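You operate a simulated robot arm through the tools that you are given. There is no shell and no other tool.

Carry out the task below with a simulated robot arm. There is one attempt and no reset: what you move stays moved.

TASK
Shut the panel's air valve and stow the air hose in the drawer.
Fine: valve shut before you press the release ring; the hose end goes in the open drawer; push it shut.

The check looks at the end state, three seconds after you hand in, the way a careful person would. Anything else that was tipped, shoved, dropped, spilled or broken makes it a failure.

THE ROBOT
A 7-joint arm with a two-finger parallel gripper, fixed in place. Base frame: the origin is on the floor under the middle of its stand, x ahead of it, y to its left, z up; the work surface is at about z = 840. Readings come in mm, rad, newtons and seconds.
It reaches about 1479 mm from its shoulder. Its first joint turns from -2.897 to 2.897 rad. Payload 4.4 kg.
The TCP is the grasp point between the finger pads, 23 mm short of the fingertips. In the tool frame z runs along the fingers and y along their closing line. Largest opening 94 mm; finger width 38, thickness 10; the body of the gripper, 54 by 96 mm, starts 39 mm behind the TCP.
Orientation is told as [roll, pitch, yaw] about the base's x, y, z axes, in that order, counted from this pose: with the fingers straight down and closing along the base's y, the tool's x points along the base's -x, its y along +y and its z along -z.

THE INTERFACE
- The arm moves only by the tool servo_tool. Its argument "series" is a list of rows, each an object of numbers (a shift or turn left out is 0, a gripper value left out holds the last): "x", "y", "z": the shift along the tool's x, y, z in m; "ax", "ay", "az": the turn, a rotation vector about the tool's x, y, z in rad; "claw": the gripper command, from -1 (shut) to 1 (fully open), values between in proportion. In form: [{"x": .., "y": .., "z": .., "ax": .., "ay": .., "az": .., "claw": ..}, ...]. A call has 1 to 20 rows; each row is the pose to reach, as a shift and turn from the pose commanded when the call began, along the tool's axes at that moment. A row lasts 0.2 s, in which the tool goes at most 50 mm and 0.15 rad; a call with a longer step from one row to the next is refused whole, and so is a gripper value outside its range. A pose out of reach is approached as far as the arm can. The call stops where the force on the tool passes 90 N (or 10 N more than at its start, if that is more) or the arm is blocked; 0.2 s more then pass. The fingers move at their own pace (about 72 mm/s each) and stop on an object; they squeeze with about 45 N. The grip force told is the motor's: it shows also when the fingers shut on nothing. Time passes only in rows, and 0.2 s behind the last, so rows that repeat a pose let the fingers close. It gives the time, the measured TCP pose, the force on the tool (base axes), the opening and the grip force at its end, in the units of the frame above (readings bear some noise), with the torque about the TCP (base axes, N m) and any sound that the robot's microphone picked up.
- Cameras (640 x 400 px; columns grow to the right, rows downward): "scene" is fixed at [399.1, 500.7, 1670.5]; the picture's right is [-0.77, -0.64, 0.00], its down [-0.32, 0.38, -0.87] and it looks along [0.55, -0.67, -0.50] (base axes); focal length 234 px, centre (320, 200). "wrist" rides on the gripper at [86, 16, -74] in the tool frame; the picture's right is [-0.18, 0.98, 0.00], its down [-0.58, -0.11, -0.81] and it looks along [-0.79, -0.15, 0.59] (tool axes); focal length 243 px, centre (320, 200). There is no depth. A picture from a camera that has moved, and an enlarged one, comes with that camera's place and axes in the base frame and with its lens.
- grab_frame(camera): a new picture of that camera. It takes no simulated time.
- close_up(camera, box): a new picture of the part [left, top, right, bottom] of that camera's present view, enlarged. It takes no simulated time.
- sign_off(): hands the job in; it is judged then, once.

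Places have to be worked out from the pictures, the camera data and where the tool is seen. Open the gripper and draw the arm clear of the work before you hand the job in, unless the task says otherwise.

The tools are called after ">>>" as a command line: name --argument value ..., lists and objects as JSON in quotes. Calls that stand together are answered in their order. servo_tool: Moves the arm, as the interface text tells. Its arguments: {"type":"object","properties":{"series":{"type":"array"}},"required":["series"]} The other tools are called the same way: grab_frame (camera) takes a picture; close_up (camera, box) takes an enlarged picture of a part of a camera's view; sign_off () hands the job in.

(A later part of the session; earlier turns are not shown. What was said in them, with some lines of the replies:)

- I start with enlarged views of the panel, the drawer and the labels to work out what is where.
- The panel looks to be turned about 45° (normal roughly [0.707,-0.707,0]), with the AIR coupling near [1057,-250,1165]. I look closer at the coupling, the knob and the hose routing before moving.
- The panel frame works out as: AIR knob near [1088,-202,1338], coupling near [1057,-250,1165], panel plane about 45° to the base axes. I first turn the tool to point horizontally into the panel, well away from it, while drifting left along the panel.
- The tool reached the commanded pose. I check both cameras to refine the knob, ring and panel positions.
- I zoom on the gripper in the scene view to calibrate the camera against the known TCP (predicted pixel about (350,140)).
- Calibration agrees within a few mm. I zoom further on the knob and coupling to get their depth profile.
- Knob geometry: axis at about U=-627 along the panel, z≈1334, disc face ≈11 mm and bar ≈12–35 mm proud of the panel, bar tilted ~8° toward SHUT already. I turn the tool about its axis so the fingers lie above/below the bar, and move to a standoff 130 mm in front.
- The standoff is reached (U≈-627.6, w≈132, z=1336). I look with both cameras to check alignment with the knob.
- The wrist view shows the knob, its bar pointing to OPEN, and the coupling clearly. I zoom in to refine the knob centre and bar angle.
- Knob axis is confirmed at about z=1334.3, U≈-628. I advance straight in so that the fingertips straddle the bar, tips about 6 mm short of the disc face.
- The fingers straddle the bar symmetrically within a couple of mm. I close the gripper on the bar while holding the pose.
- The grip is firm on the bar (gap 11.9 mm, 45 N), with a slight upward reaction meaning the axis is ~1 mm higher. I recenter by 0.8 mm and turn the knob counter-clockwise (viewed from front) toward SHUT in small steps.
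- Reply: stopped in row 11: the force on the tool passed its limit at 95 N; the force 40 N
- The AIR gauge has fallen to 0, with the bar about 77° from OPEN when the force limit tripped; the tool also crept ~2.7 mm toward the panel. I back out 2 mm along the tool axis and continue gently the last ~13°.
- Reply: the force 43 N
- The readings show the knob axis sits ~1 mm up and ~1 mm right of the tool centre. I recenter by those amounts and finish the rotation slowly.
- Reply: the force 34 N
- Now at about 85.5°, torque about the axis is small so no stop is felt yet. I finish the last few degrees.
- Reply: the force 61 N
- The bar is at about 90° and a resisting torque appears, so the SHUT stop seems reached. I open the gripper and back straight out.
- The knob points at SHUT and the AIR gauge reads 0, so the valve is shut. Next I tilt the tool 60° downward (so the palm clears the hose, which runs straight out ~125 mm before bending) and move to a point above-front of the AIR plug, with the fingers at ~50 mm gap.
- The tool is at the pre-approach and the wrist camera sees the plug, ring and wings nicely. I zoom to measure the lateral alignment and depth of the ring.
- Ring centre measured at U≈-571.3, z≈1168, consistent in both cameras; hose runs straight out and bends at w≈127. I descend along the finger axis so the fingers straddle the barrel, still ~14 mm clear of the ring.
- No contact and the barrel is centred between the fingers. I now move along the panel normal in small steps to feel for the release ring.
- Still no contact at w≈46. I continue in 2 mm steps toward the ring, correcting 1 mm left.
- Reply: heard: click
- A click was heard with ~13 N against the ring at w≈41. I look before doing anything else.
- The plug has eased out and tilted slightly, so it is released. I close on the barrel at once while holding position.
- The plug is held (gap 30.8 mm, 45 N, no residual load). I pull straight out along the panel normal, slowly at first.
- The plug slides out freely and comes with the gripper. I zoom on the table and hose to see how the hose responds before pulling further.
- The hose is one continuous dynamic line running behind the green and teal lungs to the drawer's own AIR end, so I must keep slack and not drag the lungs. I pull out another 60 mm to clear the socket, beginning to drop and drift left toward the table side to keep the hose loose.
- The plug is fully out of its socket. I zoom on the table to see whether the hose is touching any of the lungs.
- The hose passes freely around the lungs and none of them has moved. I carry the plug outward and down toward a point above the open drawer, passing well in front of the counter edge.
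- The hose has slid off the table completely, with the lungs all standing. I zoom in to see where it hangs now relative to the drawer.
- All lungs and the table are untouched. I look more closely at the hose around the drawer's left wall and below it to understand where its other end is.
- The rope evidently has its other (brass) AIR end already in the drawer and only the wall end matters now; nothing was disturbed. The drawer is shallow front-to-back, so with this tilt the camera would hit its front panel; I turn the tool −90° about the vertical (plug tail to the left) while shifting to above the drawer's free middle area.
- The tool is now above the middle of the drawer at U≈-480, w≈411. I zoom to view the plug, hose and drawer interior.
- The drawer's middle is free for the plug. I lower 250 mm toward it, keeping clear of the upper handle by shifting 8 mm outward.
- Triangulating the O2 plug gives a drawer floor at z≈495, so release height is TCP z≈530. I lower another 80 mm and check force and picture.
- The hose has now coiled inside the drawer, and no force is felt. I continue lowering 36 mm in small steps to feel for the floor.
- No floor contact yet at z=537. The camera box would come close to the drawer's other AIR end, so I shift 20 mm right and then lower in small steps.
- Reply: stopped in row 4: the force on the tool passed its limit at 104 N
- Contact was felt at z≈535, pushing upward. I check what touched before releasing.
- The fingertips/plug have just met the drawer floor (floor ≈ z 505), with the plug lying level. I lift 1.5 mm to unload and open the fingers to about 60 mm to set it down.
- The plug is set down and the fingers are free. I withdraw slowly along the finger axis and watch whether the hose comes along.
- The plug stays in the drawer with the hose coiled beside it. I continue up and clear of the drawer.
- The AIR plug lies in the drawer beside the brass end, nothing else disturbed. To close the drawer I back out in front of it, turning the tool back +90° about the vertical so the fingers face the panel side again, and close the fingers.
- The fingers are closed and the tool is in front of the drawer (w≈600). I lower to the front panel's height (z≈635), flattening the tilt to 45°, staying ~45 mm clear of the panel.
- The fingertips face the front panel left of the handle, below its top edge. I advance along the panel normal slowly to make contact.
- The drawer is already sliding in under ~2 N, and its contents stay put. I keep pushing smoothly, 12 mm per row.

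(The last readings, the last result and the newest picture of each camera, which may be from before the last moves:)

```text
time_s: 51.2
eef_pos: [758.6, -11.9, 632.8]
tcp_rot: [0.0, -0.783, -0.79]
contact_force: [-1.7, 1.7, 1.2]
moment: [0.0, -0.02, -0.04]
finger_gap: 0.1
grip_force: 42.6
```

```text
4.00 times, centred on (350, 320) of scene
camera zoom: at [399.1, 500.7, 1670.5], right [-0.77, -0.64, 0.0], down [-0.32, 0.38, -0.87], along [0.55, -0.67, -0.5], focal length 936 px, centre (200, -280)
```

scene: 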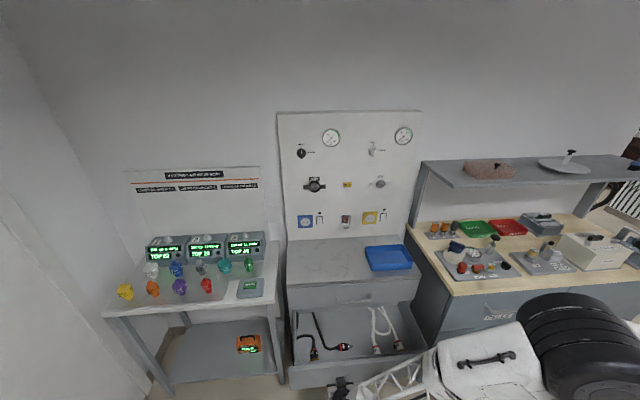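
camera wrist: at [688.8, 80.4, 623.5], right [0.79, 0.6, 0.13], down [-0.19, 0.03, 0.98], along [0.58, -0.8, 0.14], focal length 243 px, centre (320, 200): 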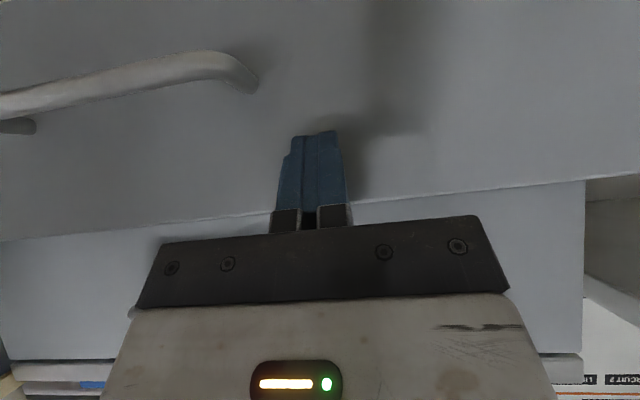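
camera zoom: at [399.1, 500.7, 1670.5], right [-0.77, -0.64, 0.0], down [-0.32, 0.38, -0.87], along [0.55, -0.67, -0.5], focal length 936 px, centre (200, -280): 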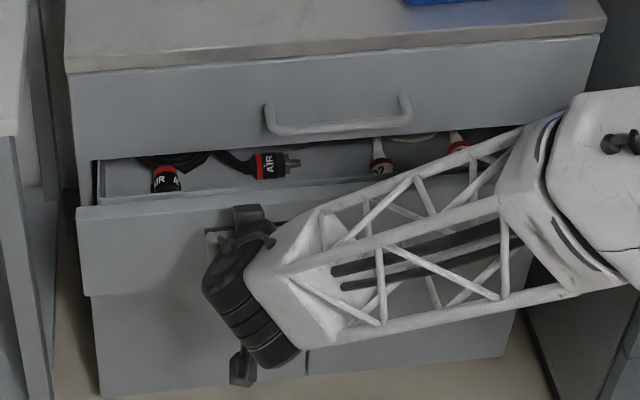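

About 57 mm of travel remains by the finger position; the contents ride along properly. I continue at 10 mm per row for 45 mm, then will finish gently.

>>> servo_tool --series '[{"x": -0.0071, "z": 0.0071}, {"x": -0.0141, "z": 0.0141}, {"x": -0.0212, "z": 0.0212}, {"x": -0.0276, "z": 0.0276}, {"x": -0.0318, "z": 0.0318}]'

>>> grab_frame --camera "wrist"

>>> close_up --camera "scene" --box '[270, 270, 430, 370]'

```text
time_s: 52.4
eef_pos: [788.9, -43.8, 632.6]
tcp_rot: [0.001, -0.786, -0.789]
contact_force: [-0.5, 2.5, -0.5]
moment: [0.02, -0.02, 0.0]
finger_gap: 0.0
grip_force: 42.2
```

```text
taken
camera wrist: at [720.2, 48.3, 624.0], right [0.79, 0.6, 0.13], down [-0.19, 0.03, 0.98], along [0.58, -0.8, 0.14], focal length 243 px, centre (320, 200)
```

wrist: 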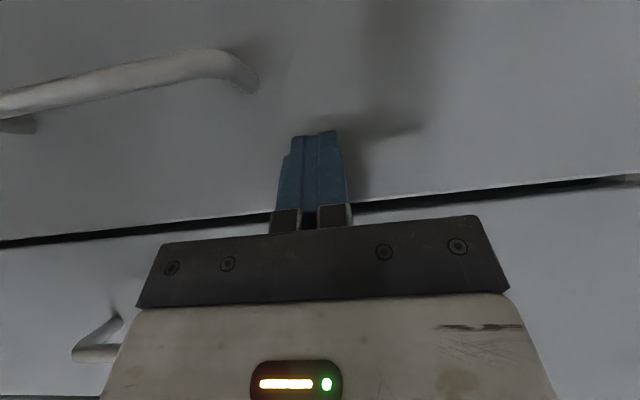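

```text
4.00 times, centred on (350, 320) of scene
camera zoom: at [399.1, 500.7, 1670.5], right [-0.77, -0.64, 0.0], down [-0.32, 0.38, -0.87], along [0.55, -0.67, -0.5], focal length 936 px, centre (200, -280)
```

zoom: 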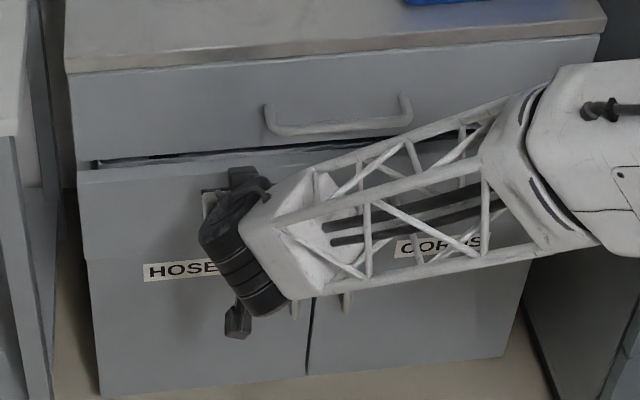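

Only a small gap remains. I push the last ~15 mm in 3 mm steps until the drawer seats.

>>> servo_tool --series '[{"x": -0.0028, "z": 0.0028}, {"x": -0.0049, "z": 0.0049}, {"x": -0.0071, "z": 0.0071}, {"x": -0.0085, "z": 0.0085}, {"x": -0.0099, "z": 0.0099}]'

>>> grab_frame --camera "wrist"

>>> close_up --camera "scene" --box '[280, 290, 344, 330]'

```text
time_s: 53.6
eef_pos: [800.6, -54.0, 633.0]
tcp_rot: [0.001, -0.787, -0.788]
contact_force: [-0.5, -0.6, 0.6]
moment: [-0.01, -0.02, 0.02]
finger_gap: 0.1
grip_force: 42.4
```

```text
taken
camera wrist: at [731.4, 39.0, 624.3], right [0.79, 0.6, 0.13], down [-0.19, 0.04, 0.98], along [0.58, -0.8, 0.14], focal length 243 px, centre (320, 200)
```

wrist: 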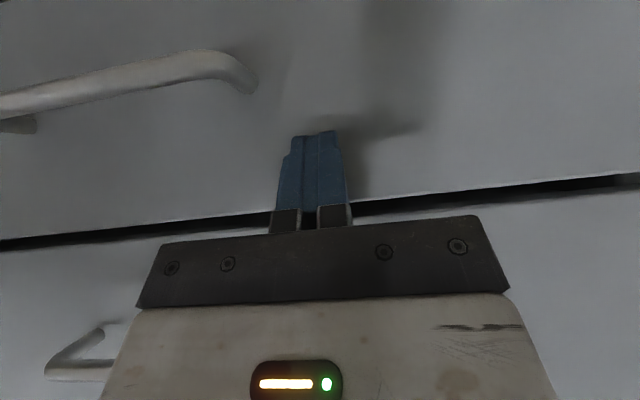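

```text
10.00 times, centred on (312, 310) of scene
camera zoom: at [399.1, 500.7, 1670.5], right [-0.77, -0.64, 0.0], down [-0.32, 0.38, -0.87], along [0.55, -0.67, -0.5], focal length 2340 px, centre (400, -900)
```

zoom: 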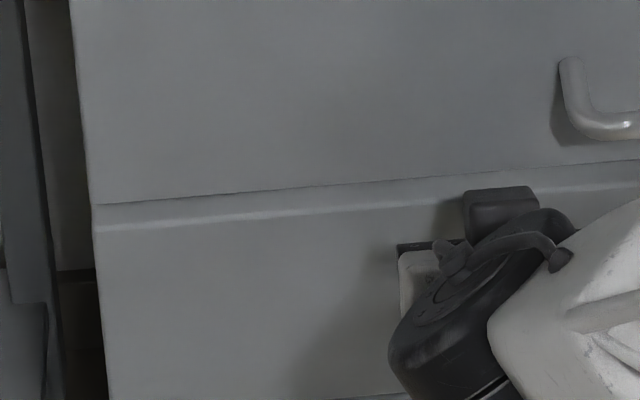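

The lower front still sits a few mm proud and no stop is felt. I keep pushing in small steps until force builds.

>>> servo_tool --series '[{"x": -0.0021, "z": 0.0021}, {"x": -0.0042, "z": 0.0042}, {"x": -0.0064, "z": 0.0064}, {"x": -0.0085, "z": 0.0085}, {"x": -0.0099, "z": 0.0099}]'

>>> close_up --camera "scene" --box '[280, 290, 344, 330]'

>>> grab_frame --camera "wrist"

```text
time_s: 54.6
eef_pos: [806.0, -58.4, 632.4]
tcp_rot: [-0.003, -0.783, -0.782]
contact_force: [-11.4, 14.5, 7.7]
moment: [-0.12, -0.14, 0.08]
finger_gap: 0.0
grip_force: 42.2
stopped in row 4: the force on the tool passed its limit at 100 N (the readings are from after the stop); the commanded pose is now the measured one
```

```text
10.00 times, centred on (312, 310) of scene
camera zoom: at [399.1, 500.7, 1670.5], right [-0.77, -0.64, 0.0], down [-0.32, 0.38, -0.87], along [0.55, -0.67, -0.5], focal length 2340 px, centre (400, -900)
```

zoom: 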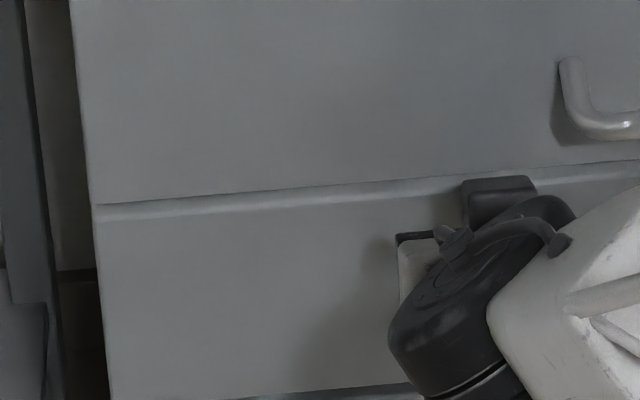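

```text
taken
camera wrist: at [735.3, 34.2, 623.4], right [0.79, 0.6, 0.13], down [-0.19, 0.03, 0.98], along [0.59, -0.8, 0.14], focal length 243 px, centre (320, 200)
```

wrist: 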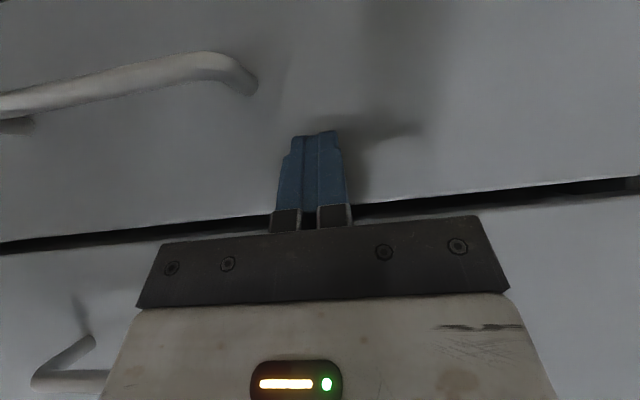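

The drawer reached a hard stop (100 N). I back off gently and check that it stays flush.

>>> servo_tool --series '[{"x": 0.0014, "z": -0.0014}, {"x": 0.0042, "z": -0.0042}, {"x": 0.0141, "z": -0.0141}, {"x": 0.0283, "z": -0.0283}, {"x": 0.0495, "z": -0.0495}, {"x": 0.0707, "z": -0.0707}, {"x": 0.092, "z": -0.092}, {"x": 0.113, "z": -0.113}, {"x": 0.113, "z": -0.113}]'

>>> grab_frame --camera "wrist"

>>> close_up --camera "scene" --box '[270, 270, 430, 370]'

>>> close_up --camera "scene" --box '[276, 290, 324, 320]'

```text
time_s: 56.6
eef_pos: [692.9, 55.9, 632.6]
tcp_rot: [0.0, -0.782, -0.786]
contact_force: [0.0, 0.5, 0.1]
moment: [0.04, 0.0, -0.03]
finger_gap: 0.0
grip_force: 41.8
```

```text
taken
camera wrist: at [622.8, 147.8, 624.1], right [0.79, 0.6, 0.13], down [-0.19, 0.03, 0.98], along [0.59, -0.8, 0.14], focal length 243 px, centre (320, 200)
```

wrist: 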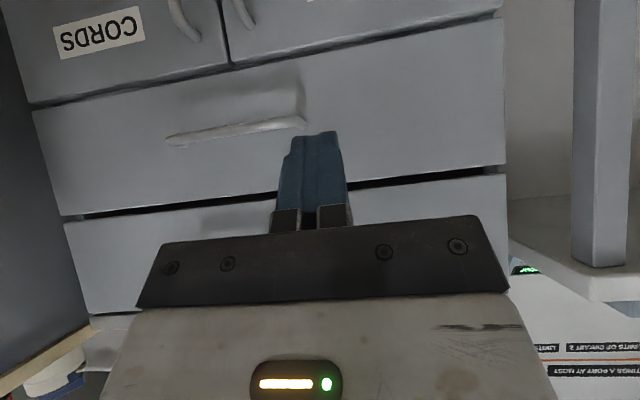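

```text
4.00 times, centred on (350, 320) of scene
camera zoom: at [399.1, 500.7, 1670.5], right [-0.77, -0.64, 0.0], down [-0.32, 0.38, -0.87], along [0.55, -0.67, -0.5], focal length 936 px, centre (200, -280)
```

zoom: 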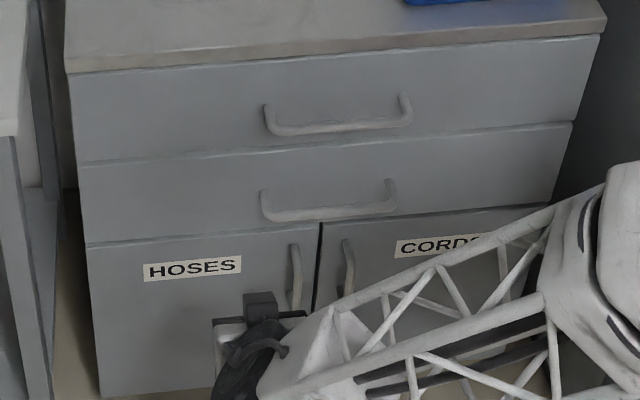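

```text
13.33 times, centred on (300, 305) of scene
camera zoom: at [399.1, 500.7, 1670.5], right [-0.77, -0.64, 0.0], down [-0.32, 0.38, -0.87], along [0.55, -0.67, -0.5], focal length 3120 px, centre (587, -1200)
```

zoom: 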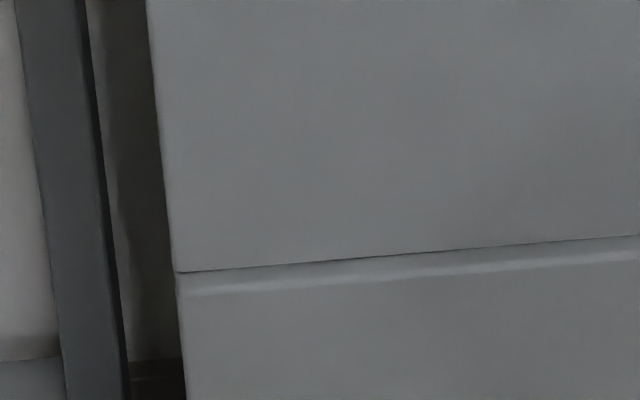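

The drawer looks seated. I zoom on the right and left edges of the fronts to compare flushness between upper and lower drawers and the doors.

>>> close_up --camera "scene" --box '[388, 288, 428, 313]'

>>> close_up --camera "scene" --box '[280, 300, 320, 340]'

>>> close_up --camera "wrist" --box '[400, 0, 560, 200]'

>>> close_up --camera "wrist" --box '[20, 60, 180, 260]'

```text
16.00 times, centred on (408, 300) of scene
camera zoom: at [399.1, 500.7, 1670.5], right [-0.77, -0.64, 0.0], down [-0.32, 0.38, -0.87], along [0.55, -0.67, -0.5], focal length 3744 px, centre (-1088, -1408)
```

zoom: 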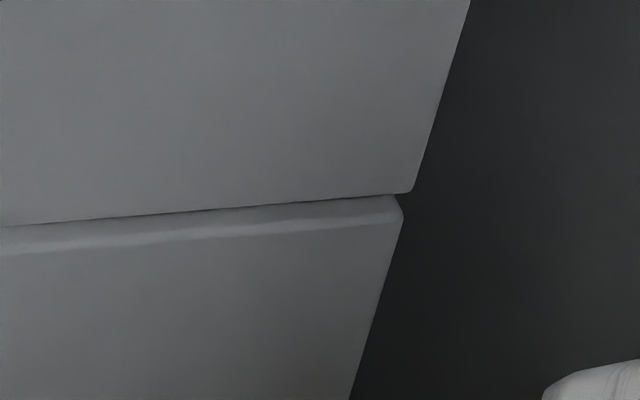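

```text
10.00 times, centred on (300, 320) of scene
camera zoom: at [399.1, 500.7, 1670.5], right [-0.77, -0.64, 0.0], down [-0.32, 0.38, -0.87], along [0.55, -0.67, -0.5], focal length 2340 px, centre (520, -1000)
```

zoom: 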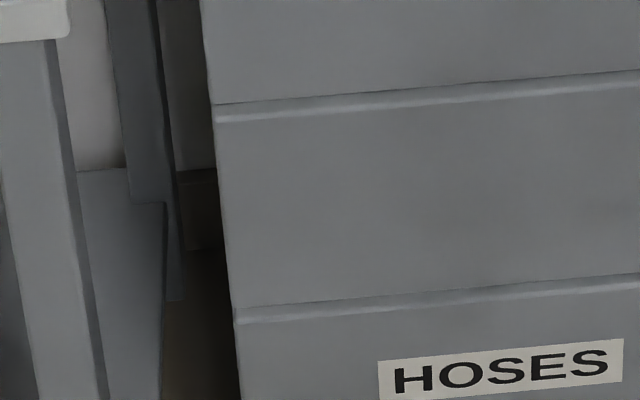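

```text
2.00 times, centred on (480, 100) of wrist
camera zoom: at [622.8, 147.8, 624.1], right [0.79, 0.6, 0.13], down [-0.19, 0.03, 0.98], along [0.59, -0.8, 0.14], focal length 485 px, centre (0, 400)
```

zoom: 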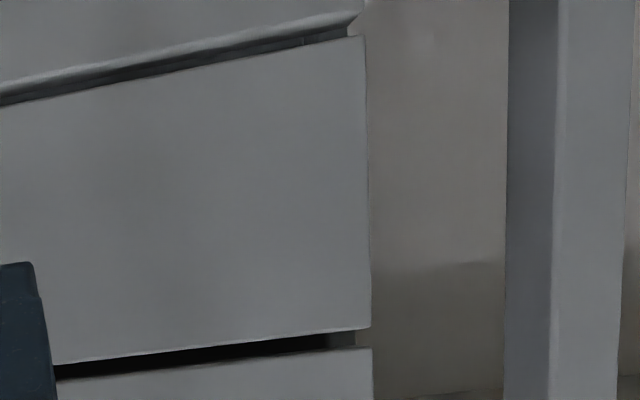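

```text
2.00 times, centred on (100, 160) of wrist
camera zoom: at [622.8, 147.8, 624.1], right [0.79, 0.6, 0.13], down [-0.19, 0.03, 0.98], along [0.59, -0.8, 0.14], focal length 485 px, centre (760, 280)
```

zoom: 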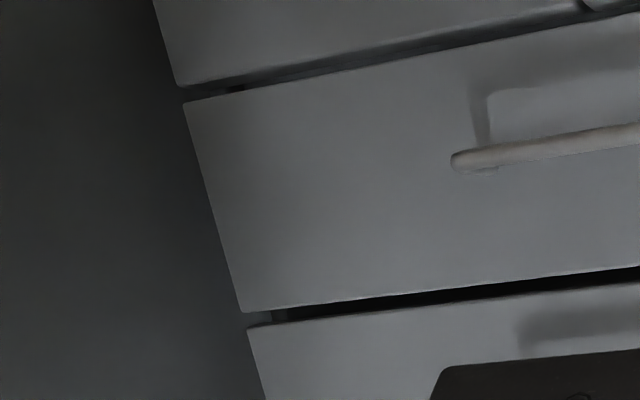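

The seams above and below the lower drawer match, so it is fully shut. I open the gripper and draw the arm up and away from the work.

>>> servo_tool --series '[{"x": 0.014, "z": -0.014, "claw": 1}, {"x": 0.028, "z": -0.028}, {"x": 0.014, "z": -0.052}, {"x": -0.011, "z": -0.083}, {"x": -0.037, "z": -0.113}, {"x": -0.064, "z": -0.144}, {"x": -0.09, "z": -0.175}, {"x": -0.117, "z": -0.206}, {"x": -0.143, "z": -0.236}, {"x": -0.17, "z": -0.267}, {"x": -0.196, "z": -0.298}, {"x": -0.223, "z": -0.329}, {"x": -0.25, "z": -0.36}, {"x": -0.276, "z": -0.388}, {"x": -0.276, "z": -0.388}]'

>>> grab_frame --camera "scene"

>>> grab_frame --camera "wrist"

```text
time_s: 59.8
eef_pos: [637.8, 109.5, 1102.7]
tcp_rot: [-0.002, -0.783, -0.782]
contact_force: [0.6, 0.7, -0.4]
moment: [0.01, 0.0, -0.02]
finger_gap: 93.9
grip_force: 0.1
```

```text
taken
```

scene: 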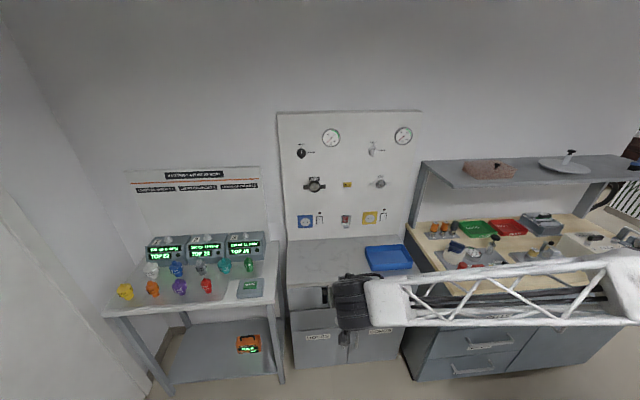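

```text
taken
camera wrist: at [568.1, 202.6, 1094.2], right [0.79, 0.6, 0.13], down [-0.19, 0.03, 0.98], along [0.59, -0.8, 0.14], focal length 243 px, centre (320, 200)
```

wrist: 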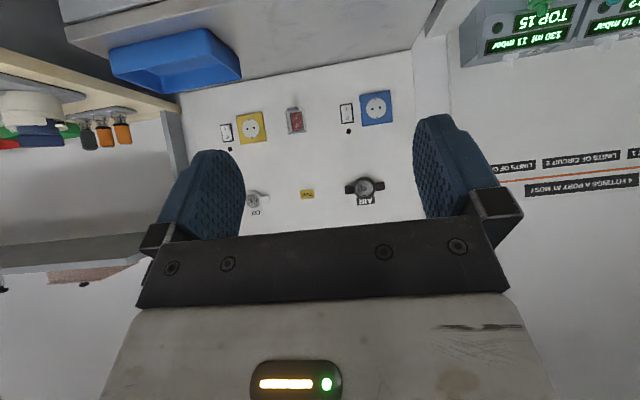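

The arm is clear. I do a last zoomed check of the cabinet, the panel and the lung table before handing in.

>>> close_up --camera "scene" --box '[270, 260, 430, 380]'

>>> close_up --camera "scene" --box '[270, 105, 430, 245]'

>>> close_up --camera "scene" --box '[100, 220, 300, 360]'

>>> close_up --camera "scene" --box '[420, 140, 640, 300]'

```text
3.33 times, centred on (350, 320) of scene
camera zoom: at [399.1, 500.7, 1670.5], right [-0.77, -0.64, 0.0], down [-0.32, 0.38, -0.87], along [0.55, -0.67, -0.5], focal length 780 px, centre (220, -200)
```

zoom: 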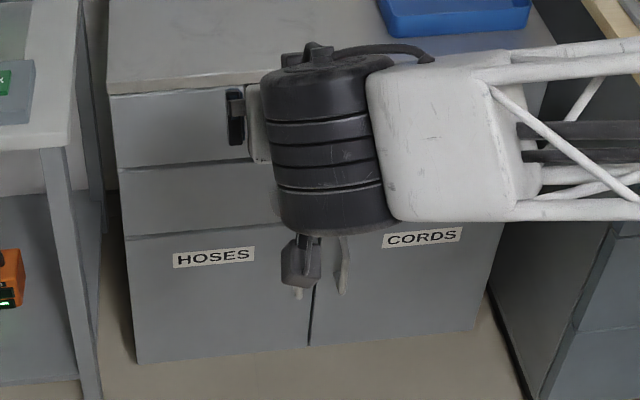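

```text
2.86 times, centred on (350, 175) of scene
camera zoom: at [399.1, 500.7, 1670.5], right [-0.77, -0.64, 0.0], down [-0.32, 0.38, -0.87], along [0.55, -0.67, -0.5], focal length 668 px, centre (234, 271)
```

zoom: 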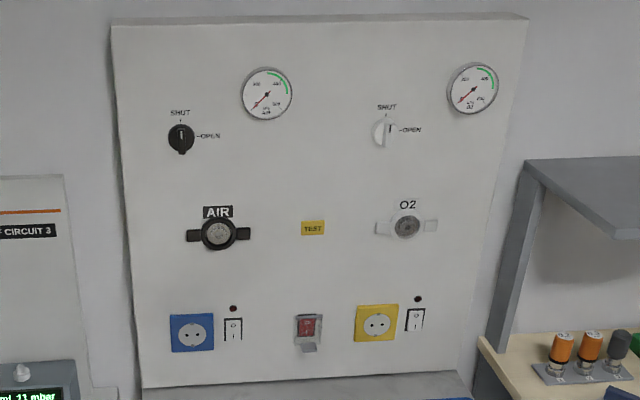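

```text
2.86 times, centred on (200, 290) of scene
camera zoom: at [399.1, 500.7, 1670.5], right [-0.77, -0.64, 0.0], down [-0.32, 0.38, -0.87], along [0.55, -0.67, -0.5], focal length 668 px, centre (663, -57)
```

zoom: 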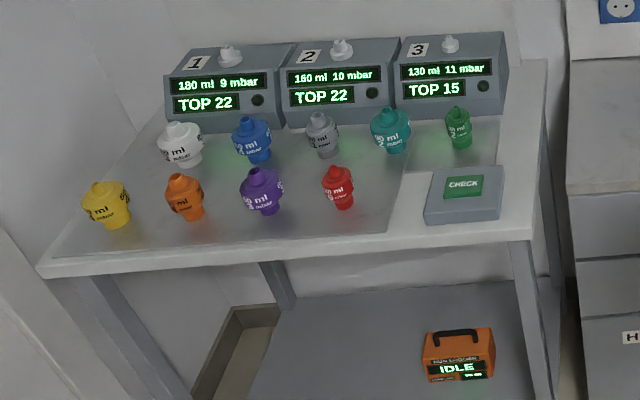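

```text
2.50 times, centred on (530, 220) of scene
camera zoom: at [399.1, 500.7, 1670.5], right [-0.77, -0.64, 0.0], down [-0.32, 0.38, -0.87], along [0.55, -0.67, -0.5], focal length 585 px, centre (-205, 150)
```

zoom: 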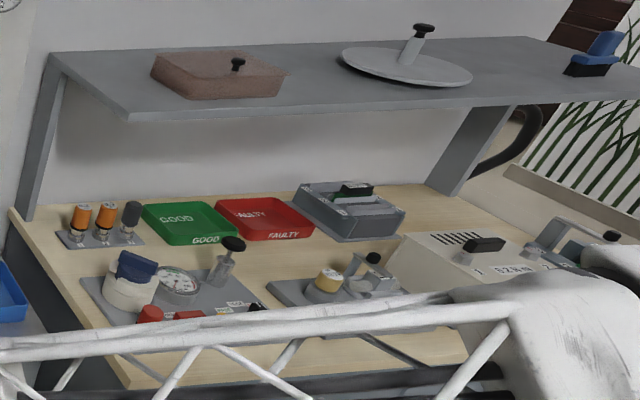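

Everything checks out: the AIR knob is on SHUT and its gauge reads 0. The hose end is in the shut drawer, nothing else has moved, and the gripper is open and clear, so I hand the job in.

>>> sign_off

```text
The job is handed in.
```

I shut the AIR valve, unplugged the hose from the panel, laid its end in the open drawer and pushed the drawer shut. The job is handed in; no result has come back.

- **Valve:** the AIR knob points at SHUT and its gauge reads 0. I did this before touching the release ring.
- **Hose:** a light push on the ring gave a click and the plug came out freely. It lies in the middle of the drawer with the hose coiled beside it. No hose shows outside the drawer.
- **Drawer:** it closed to a hard stop, and its seams match those of the drawer above and the doors below.
- **Inside the drawer:** the tool hit the drawer floor hard (about 100 N) while I was setting the plug down. The two O2 hose ends shifted by a few millimetres.
- **Everything else:** the lungs, the ventilators and the bench items look as they did at the start. While I carried the hose it came off the side table without moving any lung.

The gripper is open and the arm is raised clear of the work.
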